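You operate a simulated robot arm through the tools that you are given. There is no shell and no other tool. Be economical: measure what you need, move in short steps, check, and stop when the job is done.

You are at the controls of a simulated robot arm. One attempt, no reset.

## Task
Click the mouse, type the green tent card's code and press OK.

The check looks at the end state, three seconds after you hand in, the way a careful person would. Anything else that was tipped, shoved, dropped, spilled or broken makes it a failure.

## Robot
A 6-joint arm with a two-finger parallel gripper, fixed in place. Base frame: the origin is at the foot of the arm, x ahead of it, y to its left, z up; the work surface is at about z = 75. Units: cm, rad, N and s.
With the tool pointing down near the work surface it reaches from about 46 to 88 cm from the base axis. Its first joint turns from -2.007 to 2.007 rad. Payload 4.2 kg.
The tool frame sits at the grasp point between the pads (the TCP): z along the fingers, y along the line on which they close. The tips reach 2.3 cm beyond it. The gripper opens to 9.4 cm. The fingers are 3.8 cm wide and 1 cm thick; the gripper's body (5.4 by 9.6 cm) begins 3.9 cm behind the TCP.
Orientation is that of the tool frame in the base frame, as a unit quaternion [w, x, y, z]. With the fingers straight down and closing along the base's y, the tool's x points along the base's -x, its y along +y and its z along -z.

## Interface
- The arm moves only by the tool step_arm. Its argument "steps" is a list that holds one entry, the list of rows, each a list of 6 numbers: the shift along the tool's x, y, z in cm, then the turn, a rotation vector about the tool's x, y, z in rad. In form: [[[tx, ty, tz, wx, wy, wz], ...]]. A call has 1 to 8 rows; each row is the pose to reach, as a shift and turn from the pose commanded when the call began, along the tool's axes at that moment. "grip" is the opening in per cent of the stroke, from 0 (shut) to 100 (fully open), set as the call begins (left out, the last holds). Rows are played at 5 a second. More than 5 cm and 0.15 rad between two rows, or a gripper value outside its range, and nothing of the call is played. A pose out of reach is approached as far as the arm can. The call stops where the force on the tool passes 40 N (or 10 N more than at its start, if that is more) or the arm is blocked; 0.2 s more then pass. The fingers move at their own pace (about 10.8 cm/s each) and stop on an object; they squeeze with about 35 N. The grip force told is the motor's: it shows also when the fingers shut on nothing. Time passes only in rows, and 0.2 s behind the last, so rows that repeat a pose let the fingers close. It gives the time, the measured TCP pose, the force on the tool (base axes), the opening and the grip force at its end, in the units of the frame above (readings bear some noise).
- Cameras (640 x 400 px; columns grow to the right, rows downward): "scene" is fixed at [5.04, 50.09, 133.03]; the picture's right is [-0.57, -0.82, 0.00], its down [-0.52, 0.36, -0.78] and it looks along [0.64, -0.44, -0.63] (base axes); focal length 370 px, centre (320, 200). "wrist" rides on the gripper at [-3.9, 0, -4.4] in the tool frame; the picture's right is [0.00, -1.00, 0.00], its down [0.97, 0.00, -0.24] and it looks along [0.24, 0.00, 0.97] (tool axes); focal length 218 px, centre (320, 200). There is no depth. A picture from a camera that has moved, and an enlarged one, comes with that camera's place and axes in the base frame and with its lens.
- grab_frame(camera): a new picture of that camera. No time passes.
- slide_trunk(by): slides the trunk up (or, below 0, down) by that many cm; the arm rides with it, the base frame stays. It gives what a move gives, with no picture.
- enlarge(camera, box): a new picture of the part [left, top, right, bottom] of that camera's present view, enlarged. No time passes.
- sign_off(): hands the job in; it is judged then, once.

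Work in short steps. Places have to be worked out from the pictures, the camera data and where the tool is seen: move nearer, look again, correct. Check each grasp and each placing, and mend what went wrong. You have 120 turns and 64 pictures in all, those below and enlarged ones among them. Open the gripper and draw the arm clear of the work before you hand the job in, unless the task says otherwise; then end with one line.

The tools are called after ">>>" as a command line: name --argument value ..., lists and objects as JSON in quotes. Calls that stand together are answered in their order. step_arm: Moves the arm, as the interface text tells. Its arguments: {"type":"object","properties":{"steps":{"type":"array","items":{"type":"array","items":{"type":"array","items":{"type":"number"}}}},"grip":{"type":"number"}},"required":["steps"]} The other tools are called the same way: slide_trunk (by) slides the trunk up or down; grab_frame (camera) takes a picture; enlarge (camera, box) takes an enlarged picture of a part of a camera's view; sign_off () hands the job in.

At the start:

```text
time_s: 0.0
eef_pos: [55.46, 23.67, 97.09]
ee_rot: [0.0, 0.0, 1.0, 0.0]
contact_force: [-0.1, 0.1, -0.1]
width: 9.39
gripper_force: 0.2
trunk travel left (down, up): [-67.5, 31.5]
```

scene: 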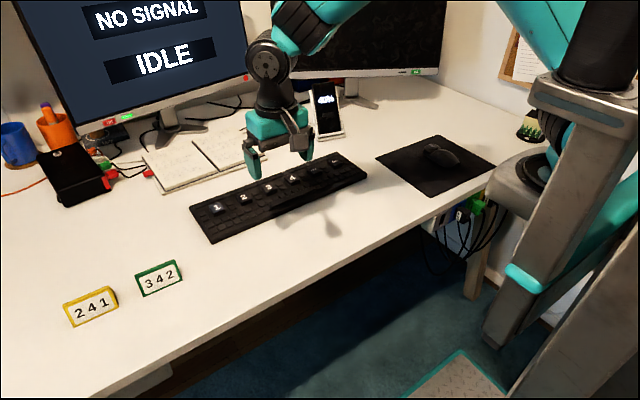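
wrist: 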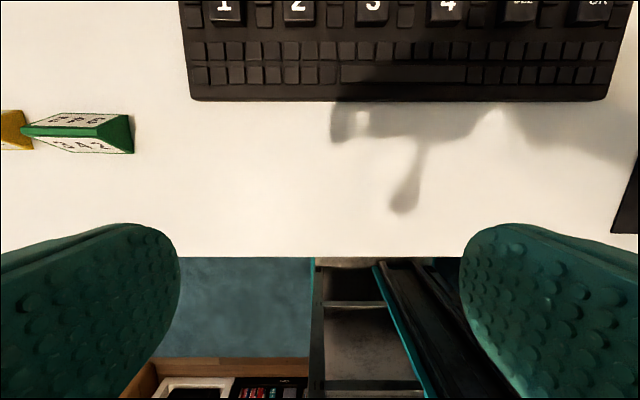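

I start by reading the green card and the keyboard and mouse close up.

>>> enlarge --camera "scene" --box '[120, 240, 220, 310]'

>>> enlarge --camera "scene" --box '[180, 140, 380, 250]'

>>> enlarge --camera "scene" --box '[370, 120, 500, 210]'

```text
5.71 times, centred on (170, 275) of scene
camera zoom: at [5.04, 50.09, 133.03], right [-0.57, -0.82, 0.0], down [-0.52, 0.36, -0.78], along [0.64, -0.44, -0.63], focal length 2113 px, centre (1177, -229)
```

zoom: 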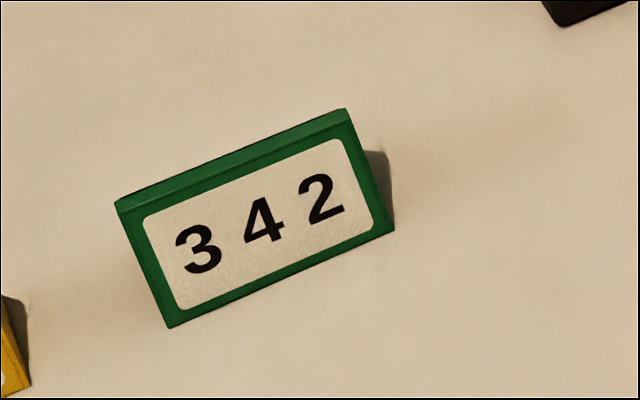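

```text
3.20 times, centred on (280, 195) of scene
camera zoom: at [5.04, 50.09, 133.03], right [-0.57, -0.82, 0.0], down [-0.52, 0.36, -0.78], along [0.64, -0.44, -0.63], focal length 1183 px, centre (448, 216)
```

zoom: 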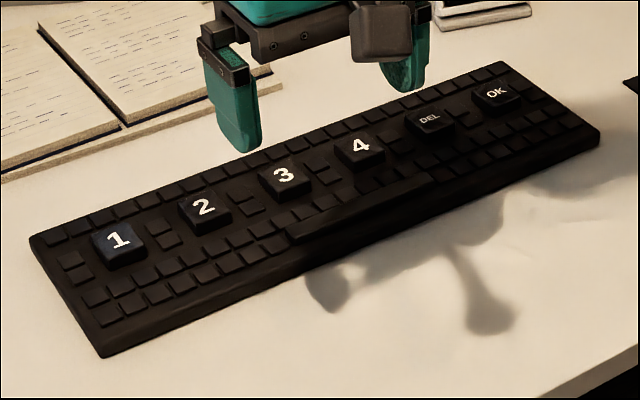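

```text
4.44 times, centred on (435, 165) of scene
camera zoom: at [5.04, 50.09, 133.03], right [-0.57, -0.82, 0.0], down [-0.52, 0.36, -0.78], along [0.64, -0.44, -0.63], focal length 1643 px, centre (-191, 356)
```

zoom: 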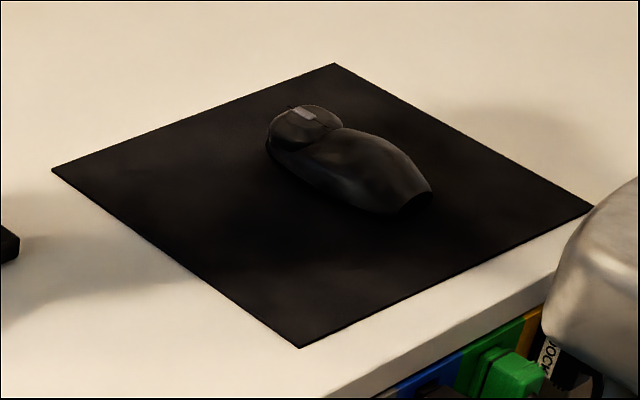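

The green code is 3-4-2. The key row works out at x≈72.8, with 1 at y≈32.6 and OK at y≈-1.5. The mouse points along +x with its buttons near (62, -28). I shut the gripper and go towards the mouse at height.

>>> step_arm --steps '[[[0, -4.9, 0, 0, 0, 0], [0, -9.8, 0, 0, 0, 0], [0, -14.7, 0, 0, 0, 0], [0, -19.6, 0, 0, 0, 0], [0, -24.5, 0, 0, 0, 0], [0, -29.4, 0, 0, 0, 0], [0, -34.3, 0, 0, 0, 0], [0, -39.2, 0, 0, 0, 0]]]' --grip 0

>>> step_arm --steps '[[[-1, -4, 0, 0, 0, 0], [-2, -8, 0, 0, 0, 0], [-3, -12, 0, 0, 0, 0], [-3, -12, 0, 0, 0, 0]]]'

>>> grab_frame --camera "wrist"

>>> grab_frame --camera "scene"

```text
time_s: 1.8
eef_pos: [55.44, -15.53, 96.98]
ee_rot: [0.0, -0.001, 1.0, 0.0]
contact_force: [0.7, 1.1, 0.7]
width: 0.0
gripper_force: 34.5
trunk travel left (down, up): [-67.5, 31.5]
```

```text
time_s: 2.8
eef_pos: [58.59, -27.51, 96.96]
ee_rot: [-0.001, 0.001, 1.0, -0.001]
contact_force: [-0.1, 0.4, -0.6]
width: 0.0
gripper_force: 34.7
trunk travel left (down, up): [-67.5, 31.5]
```

```text
58 pictures are left
camera wrist: at [62.45, -27.53, 101.36], right [0.0, -1.0, 0.0], down [-0.97, 0.0, 0.24], along [-0.24, 0.0, -0.97], focal length 218 px, centre (320, 200)
```

wrist: 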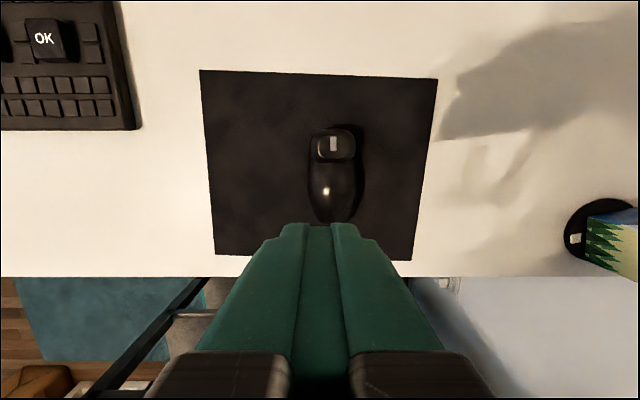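

```text
57 pictures are left
```

scene: 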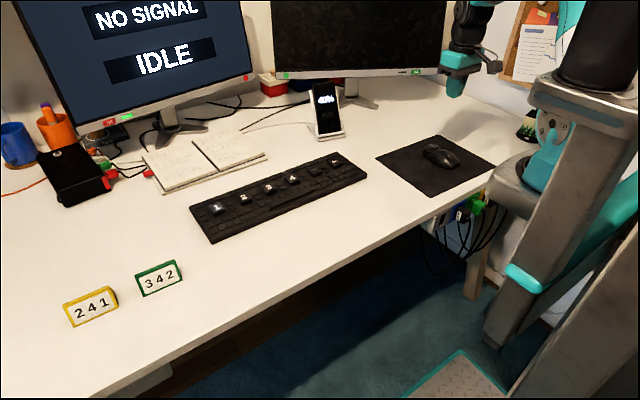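

The wheel is at about (62.8, -29). I zoom in on the mouse to find its buttons.

>>> enlarge --camera "wrist" --box '[280, 110, 390, 230]'

```text
3.33 times, centred on (335, 170) of wrist
camera zoom: at [62.45, -27.53, 101.36], right [0.0, -1.0, 0.0], down [-0.97, 0.0, 0.24], along [-0.24, 0.0, -0.97], focal length 728 px, centre (270, 300)
```

zoom: 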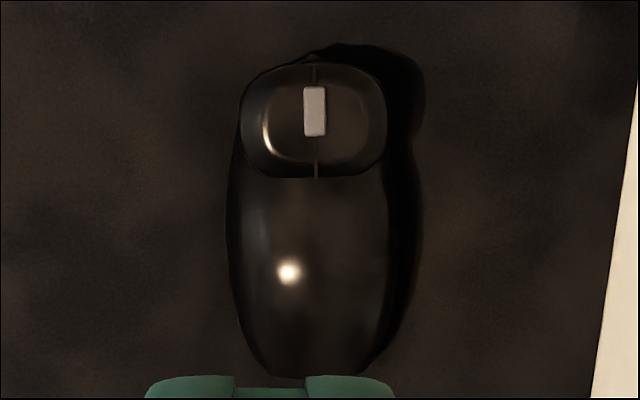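

The button plate spans x 60.7–64.1 and y -26.6 to -31.2, with the wheel near y=-28.9. I go above the left half at (63.5, -27.4), keeping clear of the hump behind it.

>>> step_arm --steps '[[[-2.5, 0.1, 3, 0, 0, 0], [-4.9, 0.15, 6, 0, 0, 0], [-4.9, 0.15, 9, 0, 0, 0], [-4.9, 0.15, 12.5, 0, 0, 0], [-4.9, 0.15, 14, 0, 0, 0], [-4.9, 0.15, 14, 0, 0, 0]]]'

>>> grab_frame --camera "wrist"

>>> enlarge --camera "scene" --box '[390, 110, 500, 200]'

```text
time_s: 4.2
eef_pos: [63.41, -27.32, 82.89]
ee_rot: [-0.001, -0.001, 1.0, 0.0]
contact_force: [-0.4, -0.2, 0.3]
width: 0.0
gripper_force: 34.8
trunk travel left (down, up): [-67.5, 31.5]
```

```text
55 pictures are left
camera wrist: at [67.27, -27.34, 87.29], right [0.0, -1.0, 0.0], down [-0.97, 0.0, 0.24], along [-0.24, 0.0, -0.97], focal length 218 px, centre (320, 200)
```

wrist: 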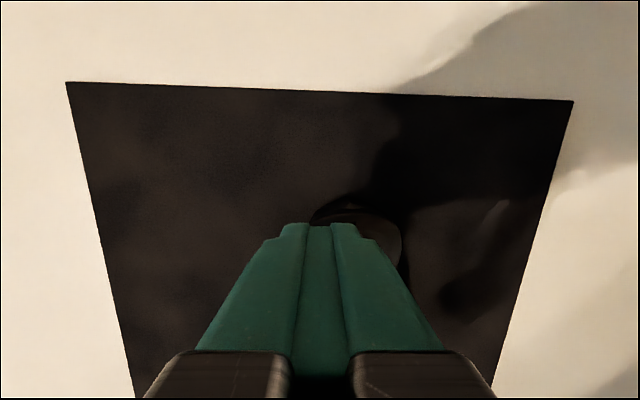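

```text
4.44 times, centred on (445, 155) of scene
camera zoom: at [5.04, 50.09, 133.03], right [-0.57, -0.82, 0.0], down [-0.52, 0.36, -0.78], along [0.64, -0.44, -0.63], focal length 1643 px, centre (-236, 400)
```

zoom: 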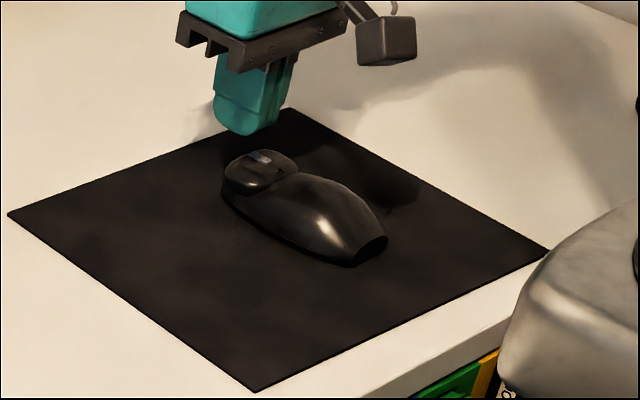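

The tips are over the left button and a few cm above it. I descend in small steps and watch the force.

>>> step_arm --steps '[[[0, 0, 0.6, 0, 0, 0], [0, 0, 1.2, 0, 0, 0], [0, 0, 1.5, 0, 0, 0], [0, 0, 1.7, 0, 0, 0]]]'

>>> enlarge --camera "scene" --box '[390, 110, 500, 200]'

```text
time_s: 5.2
eef_pos: [63.39, -27.39, 81.31]
ee_rot: [0.001, 0.0, 1.0, 0.0]
contact_force: [-0.3, -1.3, 0.4]
width: 0.0
gripper_force: 34.6
trunk travel left (down, up): [-67.5, 31.5]
```

```text
4.44 times, centred on (445, 155) of scene
camera zoom: at [5.04, 50.09, 133.03], right [-0.57, -0.82, 0.0], down [-0.52, 0.36, -0.78], along [0.64, -0.44, -0.63], focal length 1643 px, centre (-236, 400)
```

zoom: 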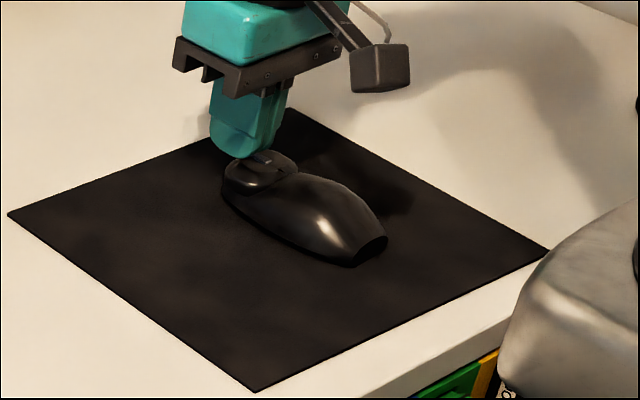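

No contact yet, and the tips sit a little forward on the plate. I shift 0.4 cm back and go down in 2 mm steps.

>>> step_arm --steps '[[[0.4, -0.1, 0, 0, 0, 0], [0.4, -0.1, 0.2, 0, 0, 0], [0.4, -0.1, 0.4, 0, 0, 0], [0.4, -0.1, 0.6, 0, 0, 0]]]'

>>> grab_frame --camera "scene"

```text
time_s: 6.2
eef_pos: [62.95, -27.38, 80.73]
ee_rot: [0.0, 0.0, 1.0, 0.0]
contact_force: [-0.3, -0.5, -0.3]
width: 0.0
gripper_force: 35.0
trunk travel left (down, up): [-67.5, 31.5]
```

```text
52 pictures are left
```

scene: 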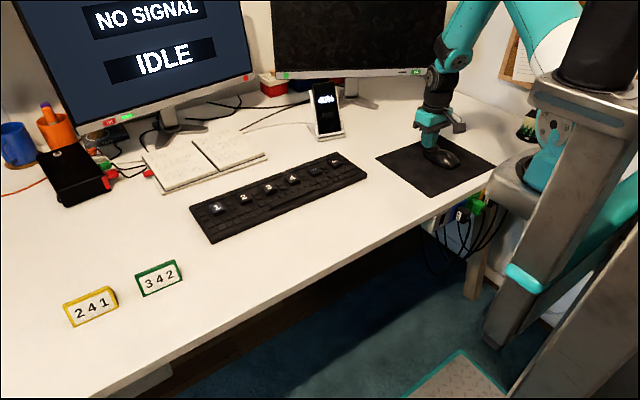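

Tip at about 78.4, still no contact; I continue down.

>>> step_arm --steps '[[[0, 0, 0.15, 0, 0, 0], [0, 0, 0.3, 0, 0, 0], [0, 0, 0.45, 0, 0, 0]]]'

>>> grab_frame --camera "scene"

```text
time_s: 7.0
eef_pos: [62.98, -27.56, 80.15]
ee_rot: [0.0, 0.0, 1.0, 0.0]
contact_force: [-0.3, -0.2, 1.0]
width: 0.0
gripper_force: 34.7
trunk travel left (down, up): [-67.5, 31.5]
```

```text
51 pictures are left
```

scene: 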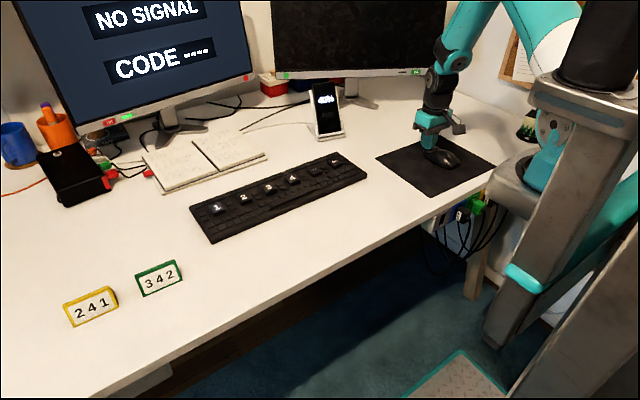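

The click registered: the screen changed from IDLE to "CODE ----". I lift straight up and travel towards key 3, estimated at (72.8, 18.9).

>>> step_arm --steps '[[[0, 0, -4, 0, 0, 0], [0, 0, -8, 0, 0, 0], [0, 3, -11, 0, 0, 0], [0, 8, -11, 0, 0, 0], [0, 12.9, -11, 0, 0, 0], [0, 17.8, -11, 0, 0, 0], [0, 22.7, -11, 0, 0, 0], [0, 22.7, -11, 0, 0, 0]]]'

>>> step_arm --steps '[[[-0.5, 4.9, 0, 0, 0, 0], [-1, 9.8, 0, 0, 0, 0], [-1.5, 14.7, 0, 0, 0, 0], [-2, 19.6, 0, 0, 0, 0], [-2, 23.7, 0, 0, 0, 0], [-2, 23.7, 0, 0, 0, 0]]]'

>>> grab_frame --camera "wrist"

>>> enlarge --camera "scene" --box '[60, 0, 260, 120]'

```text
time_s: 8.8
eef_pos: [63.03, -4.87, 91.21]
ee_rot: [0.0, 0.0, 1.0, -0.001]
contact_force: [0.6, -0.6, -1.1]
width: 0.0
gripper_force: 34.4
trunk travel left (down, up): [-67.5, 31.5]
```

```text
time_s: 10.2
eef_pos: [64.95, 18.89, 91.28]
ee_rot: [0.0, 0.001, 1.0, 0.0]
contact_force: [-0.4, 0.6, 0.1]
width: 0.02
gripper_force: 35.0
trunk travel left (down, up): [-67.5, 31.5]
```

```text
50 pictures are left
camera wrist: at [68.84, 18.97, 95.63], right [0.0, -1.0, 0.0], down [-0.97, 0.0, 0.24], along [-0.24, 0.0, -0.97], focal length 218 px, centre (320, 200)
```

wrist: 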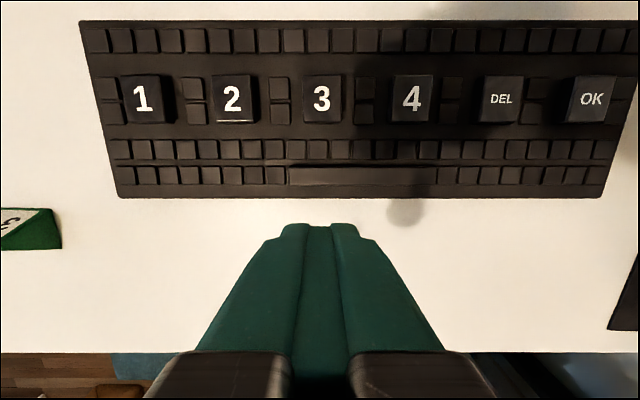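

```text
3.20 times, centred on (160, 60) of scene
camera zoom: at [5.04, 50.09, 133.03], right [-0.57, -0.82, 0.0], down [-0.52, 0.36, -0.78], along [0.64, -0.44, -0.63], focal length 1183 px, centre (832, 648)
```

zoom: 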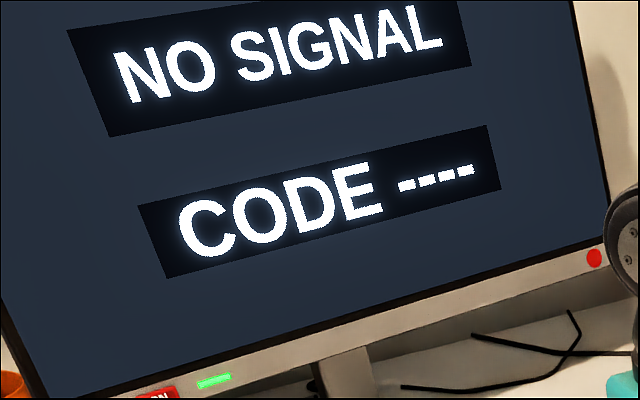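

The display has four dashes while the card's front shows three digits. I look at the card from above, to check its other face, before typing.

>>> step_arm --steps '[[[0.5, 4.9, -1, 0, 0, 0], [1, 9.8, -2, 0, 0, 0], [2, 14.7, -3, 0, 0, 0], [3, 19.6, -4, 0, 0, 0], [3, 19.6, -4, 0, 0, 0]]]'

>>> grab_frame --camera "wrist"

```text
refused: row 1 steps farther than a row can; nothing moved
```

```text
48 pictures are left
camera wrist: at [68.84, 18.97, 95.63], right [0.0, -1.0, 0.0], down [-0.97, 0.0, 0.24], along [-0.24, 0.0, -0.97], focal length 218 px, centre (320, 200)
```

wrist: 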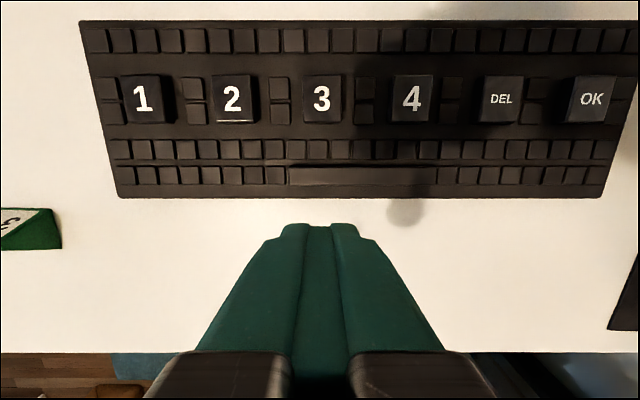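

The step was slightly too long and was refused, so I use smaller ones.

>>> step_arm --steps '[[[0.5, 4.5, -1, 0, 0, 0], [1, 9, -2, 0, 0, 0], [1.5, 13.5, -3, 0, 0, 0], [2, 18, -4, 0, 0, 0], [2, 18, -4, 0, 0, 0]]]'

>>> grab_frame --camera "wrist"

```text
time_s: 11.4
eef_pos: [62.98, 37.04, 95.28]
ee_rot: [0.0, 0.001, 1.0, 0.0]
contact_force: [-0.2, 0.1, -0.5]
width: 0.0
gripper_force: 34.8
trunk travel left (down, up): [-67.5, 31.5]
```

```text
47 pictures are left
camera wrist: at [66.88, 36.97, 99.58], right [0.0, -1.0, 0.0], down [-0.97, 0.0, 0.24], along [-0.24, 0.0, -0.97], focal length 218 px, centre (320, 200)
```

wrist: 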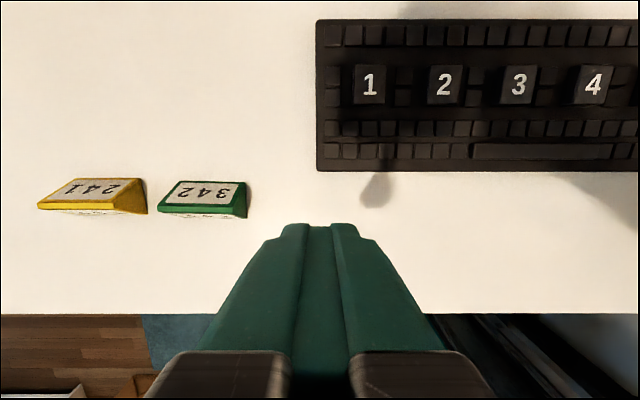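

Both faces read 342, so the code is confirmed. I go above key 3, refined to (72.4, 18.8), and lower to about 3 cm over it.

>>> step_arm --steps '[[[-2.3, -4.3, 0, 0, 0, 0], [-4.6, -8.6, 0, 0, 0, 0], [-6.9, -12.9, 0, 0, 0, 0], [-9.2, -17, 0, 0, 0, 0], [-9.5, -18.2, 3, 0, 0, 0], [-9.5, -18.2, 7, 0, 0, 0], [-9.5, -18.2, 11, 0, 0, 0], [-9.5, -18.2, 11, 0, 0, 0]]]'

>>> grab_frame --camera "wrist"

>>> enlarge --camera "scene" --box '[180, 120, 380, 245]'

```text
time_s: 13.2
eef_pos: [72.61, 18.64, 84.29]
ee_rot: [-0.001, 0.0, 1.0, -0.001]
contact_force: [-0.1, 0.5, -0.9]
width: 0.0
gripper_force: 35.4
trunk travel left (down, up): [-67.5, 31.5]
```

```text
46 pictures are left
camera wrist: at [76.48, 18.64, 88.55], right [0.0, -1.0, 0.0], down [-0.97, 0.0, 0.24], along [-0.24, 0.0, -0.97], focal length 218 px, centre (320, 200)
```

wrist: 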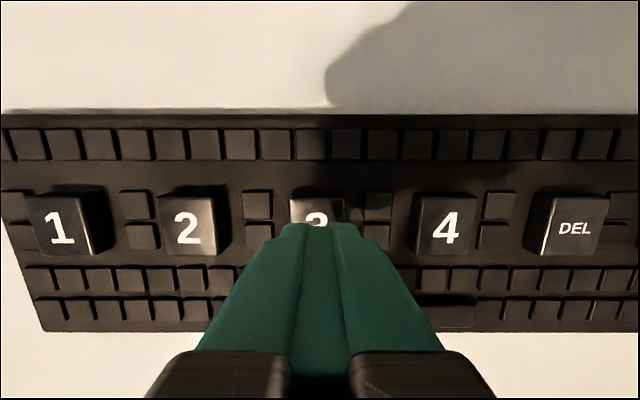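

```text
3.20 times, centred on (280, 182) of scene
camera zoom: at [5.04, 50.09, 133.03], right [-0.57, -0.82, 0.0], down [-0.52, 0.36, -0.78], along [0.64, -0.44, -0.63], focal length 1183 px, centre (448, 256)
```

zoom: 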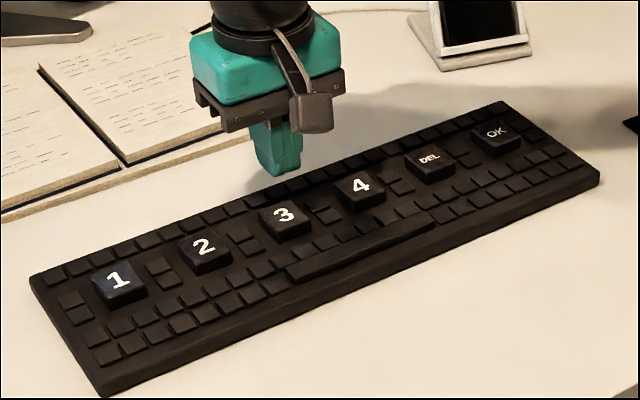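

Centred over key 3. I descend to near contact, then in small steps.

>>> step_arm --steps '[[[0.1, 0.1, 1.5, 0, 0, 0], [0.1, 0.1, 2.6, 0, 0, 0], [0.1, 0.1, 3.2, 0, 0, 0], [0.1, 0.1, 3.5, 0, 0, 0]]]'

>>> grab_frame --camera "scene"

```text
time_s: 14.2
eef_pos: [72.41, 18.82, 80.7]
ee_rot: [0.0, 0.0, 1.0, 0.0]
contact_force: [-0.4, -0.6, -0.6]
width: 0.0
gripper_force: 34.7
trunk travel left (down, up): [-67.5, 31.5]
```

```text
44 pictures are left
```

scene: 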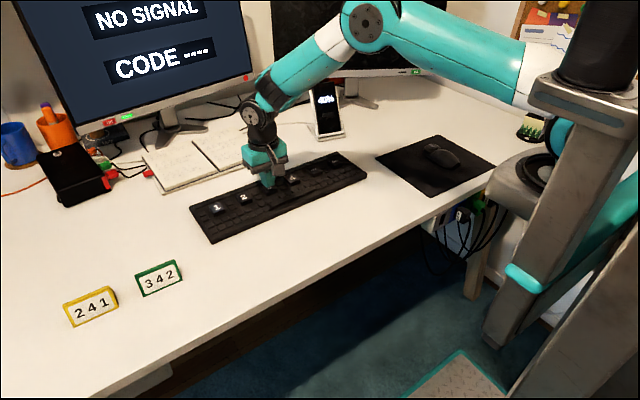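

Tip at 78.4 with no contact; I go on in 1.5 mm steps.

>>> step_arm --steps '[[[0, 0, 0.15, 0, 0, 0], [0, 0, 0.3, 0, 0, 0], [0, 0, 0.45, 0, 0, 0]]]'

>>> enlarge --camera "scene" --box '[80, 0, 380, 240]'

```text
time_s: 15.0
eef_pos: [72.33, 18.78, 80.24]
ee_rot: [0.0, 0.0, 1.0, 0.0]
contact_force: [-0.6, 0.2, 0.0]
width: 0.01
gripper_force: 34.9
trunk travel left (down, up): [-67.5, 31.5]
```

```text
1.67 times, centred on (230, 120) of scene
camera zoom: at [5.04, 50.09, 133.03], right [-0.57, -0.82, 0.0], down [-0.52, 0.36, -0.78], along [0.64, -0.44, -0.63], focal length 616 px, centre (470, 333)
```

zoom: 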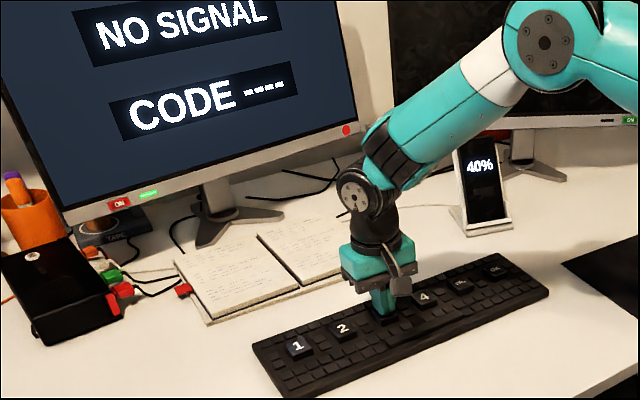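

>>> step_arm --steps '[[[0, 0, 0.15, 0, 0, 0], [0, 0, 0.3, 0, 0, 0], [0, 0, 0.45, 0, 0, 0]]]'

>>> enlarge --camera "scene" --box '[80, 0, 380, 240]'

```text
time_s: 15.8
eef_pos: [72.45, 18.77, 79.87]
ee_rot: [0.001, 0.0, 1.0, 0.0]
contact_force: [-0.3, 0.2, 1.4]
width: 0.0
gripper_force: 35.0
trunk travel left (down, up): [-67.5, 31.5]
```

```text
1.67 times, centred on (230, 120) of scene
camera zoom: at [5.04, 50.09, 133.03], right [-0.57, -0.82, 0.0], down [-0.52, 0.36, -0.78], along [0.64, -0.44, -0.63], focal length 616 px, centre (470, 333)
```

zoom: 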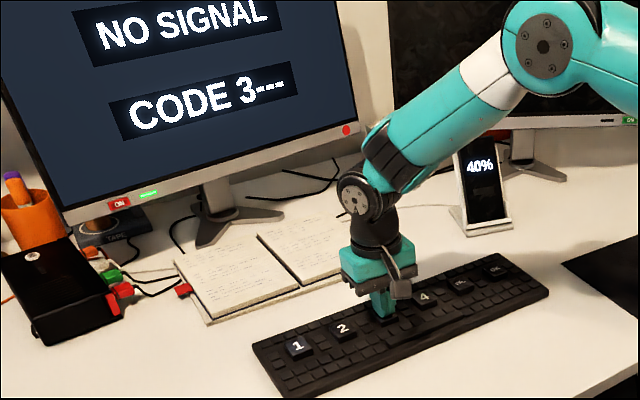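

"3" registered at TCP z≈79.8. I lift, shift to key 4 (y≈12.1), and press to the same depth.

>>> step_arm --steps '[[[0, 0, -3, 0, 0, 0], [0, -3.3, -3, 0, 0, 0], [0, -6.7, -3, 0, 0, 0], [0, -6.7, -1.5, 0, 0, 0], [0, -6.7, -0.6, 0, 0, 0], [0, -6.7, -0.2, 0, 0, 0], [0, -6.7, 0, 0, 0, 0]]]'

>>> enlarge --camera "scene" --box '[80, 0, 380, 240]'

```text
time_s: 17.4
eef_pos: [72.38, 12.09, 79.83]
ee_rot: [0.0, 0.0, 1.0, 0.0]
contact_force: [-0.7, 0.7, 1.8]
width: 0.0
gripper_force: 35.2
trunk travel left (down, up): [-67.5, 31.5]
```

```text
1.67 times, centred on (230, 120) of scene
camera zoom: at [5.04, 50.09, 133.03], right [-0.57, -0.82, 0.0], down [-0.52, 0.36, -0.78], along [0.64, -0.44, -0.63], focal length 616 px, centre (470, 333)
```

zoom: 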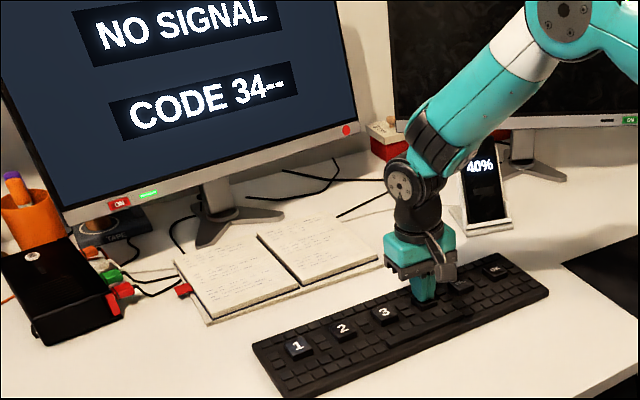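

"34" is shown. Next is key 2 at y≈25.6, which is +13.5.

>>> step_arm --steps '[[[0, 0, -3, 0, 0, 0], [0, 4.5, -3, 0, 0, 0], [0, 9, -3, 0, 0, 0], [0, 13.5, -3, 0, 0, 0], [0, 13.5, -1.5, 0, 0, 0], [0, 13.5, -0.6, 0, 0, 0], [0, 13.5, -0.2, 0, 0, 0], [0, 13.5, 0, 0, 0, 0]]]'

>>> enlarge --camera "scene" --box '[80, 0, 380, 240]'

```text
time_s: 19.2
eef_pos: [72.25, 25.65, 79.86]
ee_rot: [0.0, -0.001, 1.0, 0.0]
contact_force: [-0.6, -0.1, 1.4]
width: 0.03
gripper_force: 35.4
trunk travel left (down, up): [-67.5, 31.5]
```

```text
1.67 times, centred on (230, 120) of scene
camera zoom: at [5.04, 50.09, 133.03], right [-0.57, -0.82, 0.0], down [-0.52, 0.36, -0.78], along [0.64, -0.44, -0.63], focal length 616 px, centre (470, 333)
```

zoom: 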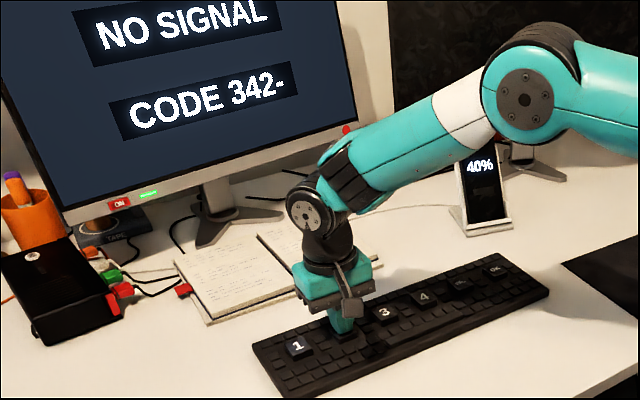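

"342-" is shown. OK is four pitches away at y≈-1.4 (-27). I lift and travel, then press.

>>> step_arm --steps '[[[0, 0, -4, 0, 0, 0], [0, -4.8, -4, 0, 0, 0], [0, -9.6, -4, 0, 0, 0], [0, -14.4, -4, 0, 0, 0], [0, -19.2, -4, 0, 0, 0], [0, -24, -4, 0, 0, 0], [0, -27, -4, 0, 0, 0], [0, -27, -3, 0, 0, 0]]]'

>>> grab_frame --camera "wrist"

```text
time_s: 21.0
eef_pos: [72.41, -1.39, 82.9]
ee_rot: [0.0, 0.0, 1.0, 0.0]
contact_force: [0.5, 0.1, 0.2]
width: 0.0
gripper_force: 35.1
trunk travel left (down, up): [-67.5, 31.5]
```

```text
39 pictures are left
camera wrist: at [76.24, -1.43, 87.25], right [0.0, -1.0, 0.0], down [-0.97, 0.0, 0.24], along [-0.24, 0.0, -0.97], focal length 218 px, centre (320, 200)
```

wrist: 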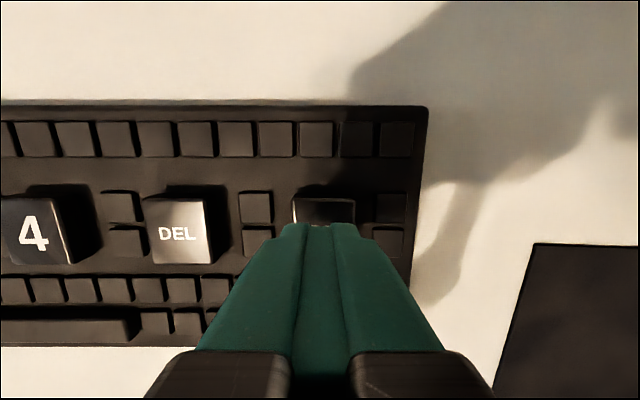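

The fingers are centred over OK. I press.

>>> step_arm --steps '[[[0, 0, 1.5, 0, 0, 0], [0, 0, 2.4, 0, 0, 0], [0, 0, 2.8, 0, 0, 0], [0, 0, 3.0, 0, 0, 0]]]'

>>> enlarge --camera "scene" --box '[80, 0, 380, 240]'

```text
time_s: 22.0
eef_pos: [72.44, -1.41, 79.77]
ee_rot: [0.0, 0.002, 1.0, 0.0]
contact_force: [-0.9, -1.3, 1.6]
width: 0.0
gripper_force: 34.9
trunk travel left (down, up): [-67.5, 31.5]
```

```text
1.67 times, centred on (230, 120) of scene
camera zoom: at [5.04, 50.09, 133.03], right [-0.57, -0.82, 0.0], down [-0.52, 0.36, -0.78], along [0.64, -0.44, -0.63], focal length 616 px, centre (470, 333)
```

zoom: 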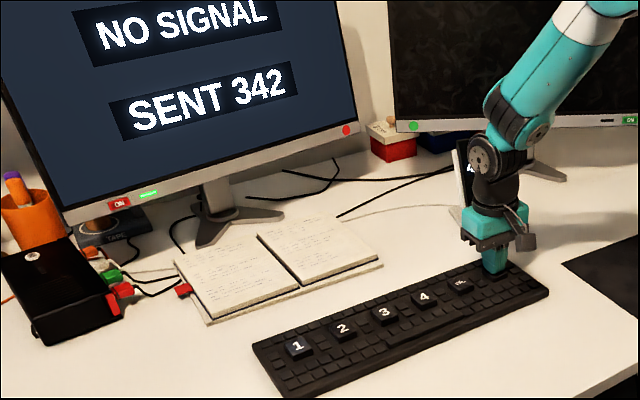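

"SENT 342" is displayed. I lift clear, draw back, open the gripper and check the scene.

>>> step_arm --steps '[[[0, 0, -4, 0, 0, 0], [0, 0, -8, 0, 0, 0], [2, 0, -12, 0, 0, 0], [6, 0, -14, 0, 0, 0], [10, 0, -16, 0, 0, 0], [14, 0, -17, 0, 0, 0], [14, 0, -17, 0, 0, 0]]]'

>>> step_arm --steps '[[[0, 0, 0, 0, 0, 0], [0, 0, 0, 0, 0, 0], [0, 0, 0, 0, 0, 0]]]' --grip 100

>>> grab_frame --camera "scene"

```text
time_s: 23.6
eef_pos: [58.38, -1.39, 96.86]
ee_rot: [0.0, 0.0, 1.0, 0.0]
contact_force: [0.3, -0.9, -0.9]
width: 0.01
gripper_force: 34.2
trunk travel left (down, up): [-67.5, 31.5]
```

```text
time_s: 24.4
eef_pos: [58.38, -1.3, 96.9]
ee_rot: [0.0, 0.0, 1.0, 0.0]
contact_force: [0.4, 0.1, -0.4]
width: 9.4
gripper_force: 0.1
trunk travel left (down, up): [-67.5, 31.5]
```

```text
37 pictures are left
```

scene: 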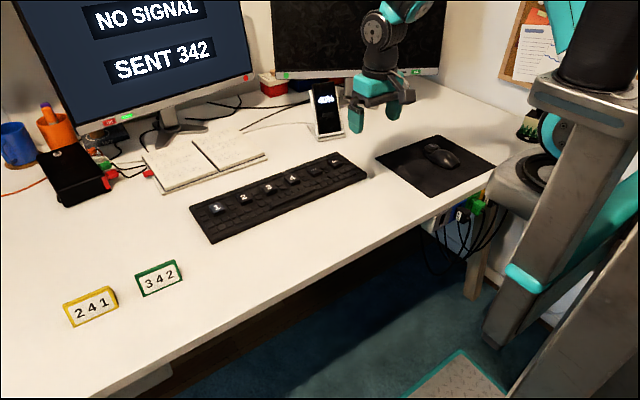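

The screen shows SENT 342, nothing else has moved, and the arm is clear with the gripper open. I hand the job in.

>>> sign_off

```text
The job is handed in.
```

I clicked the mouse, typed the green card's code 342 and pressed OK; the screen shows "SENT 342", though its top line still reads "NO SIGNAL" as it did at the start.
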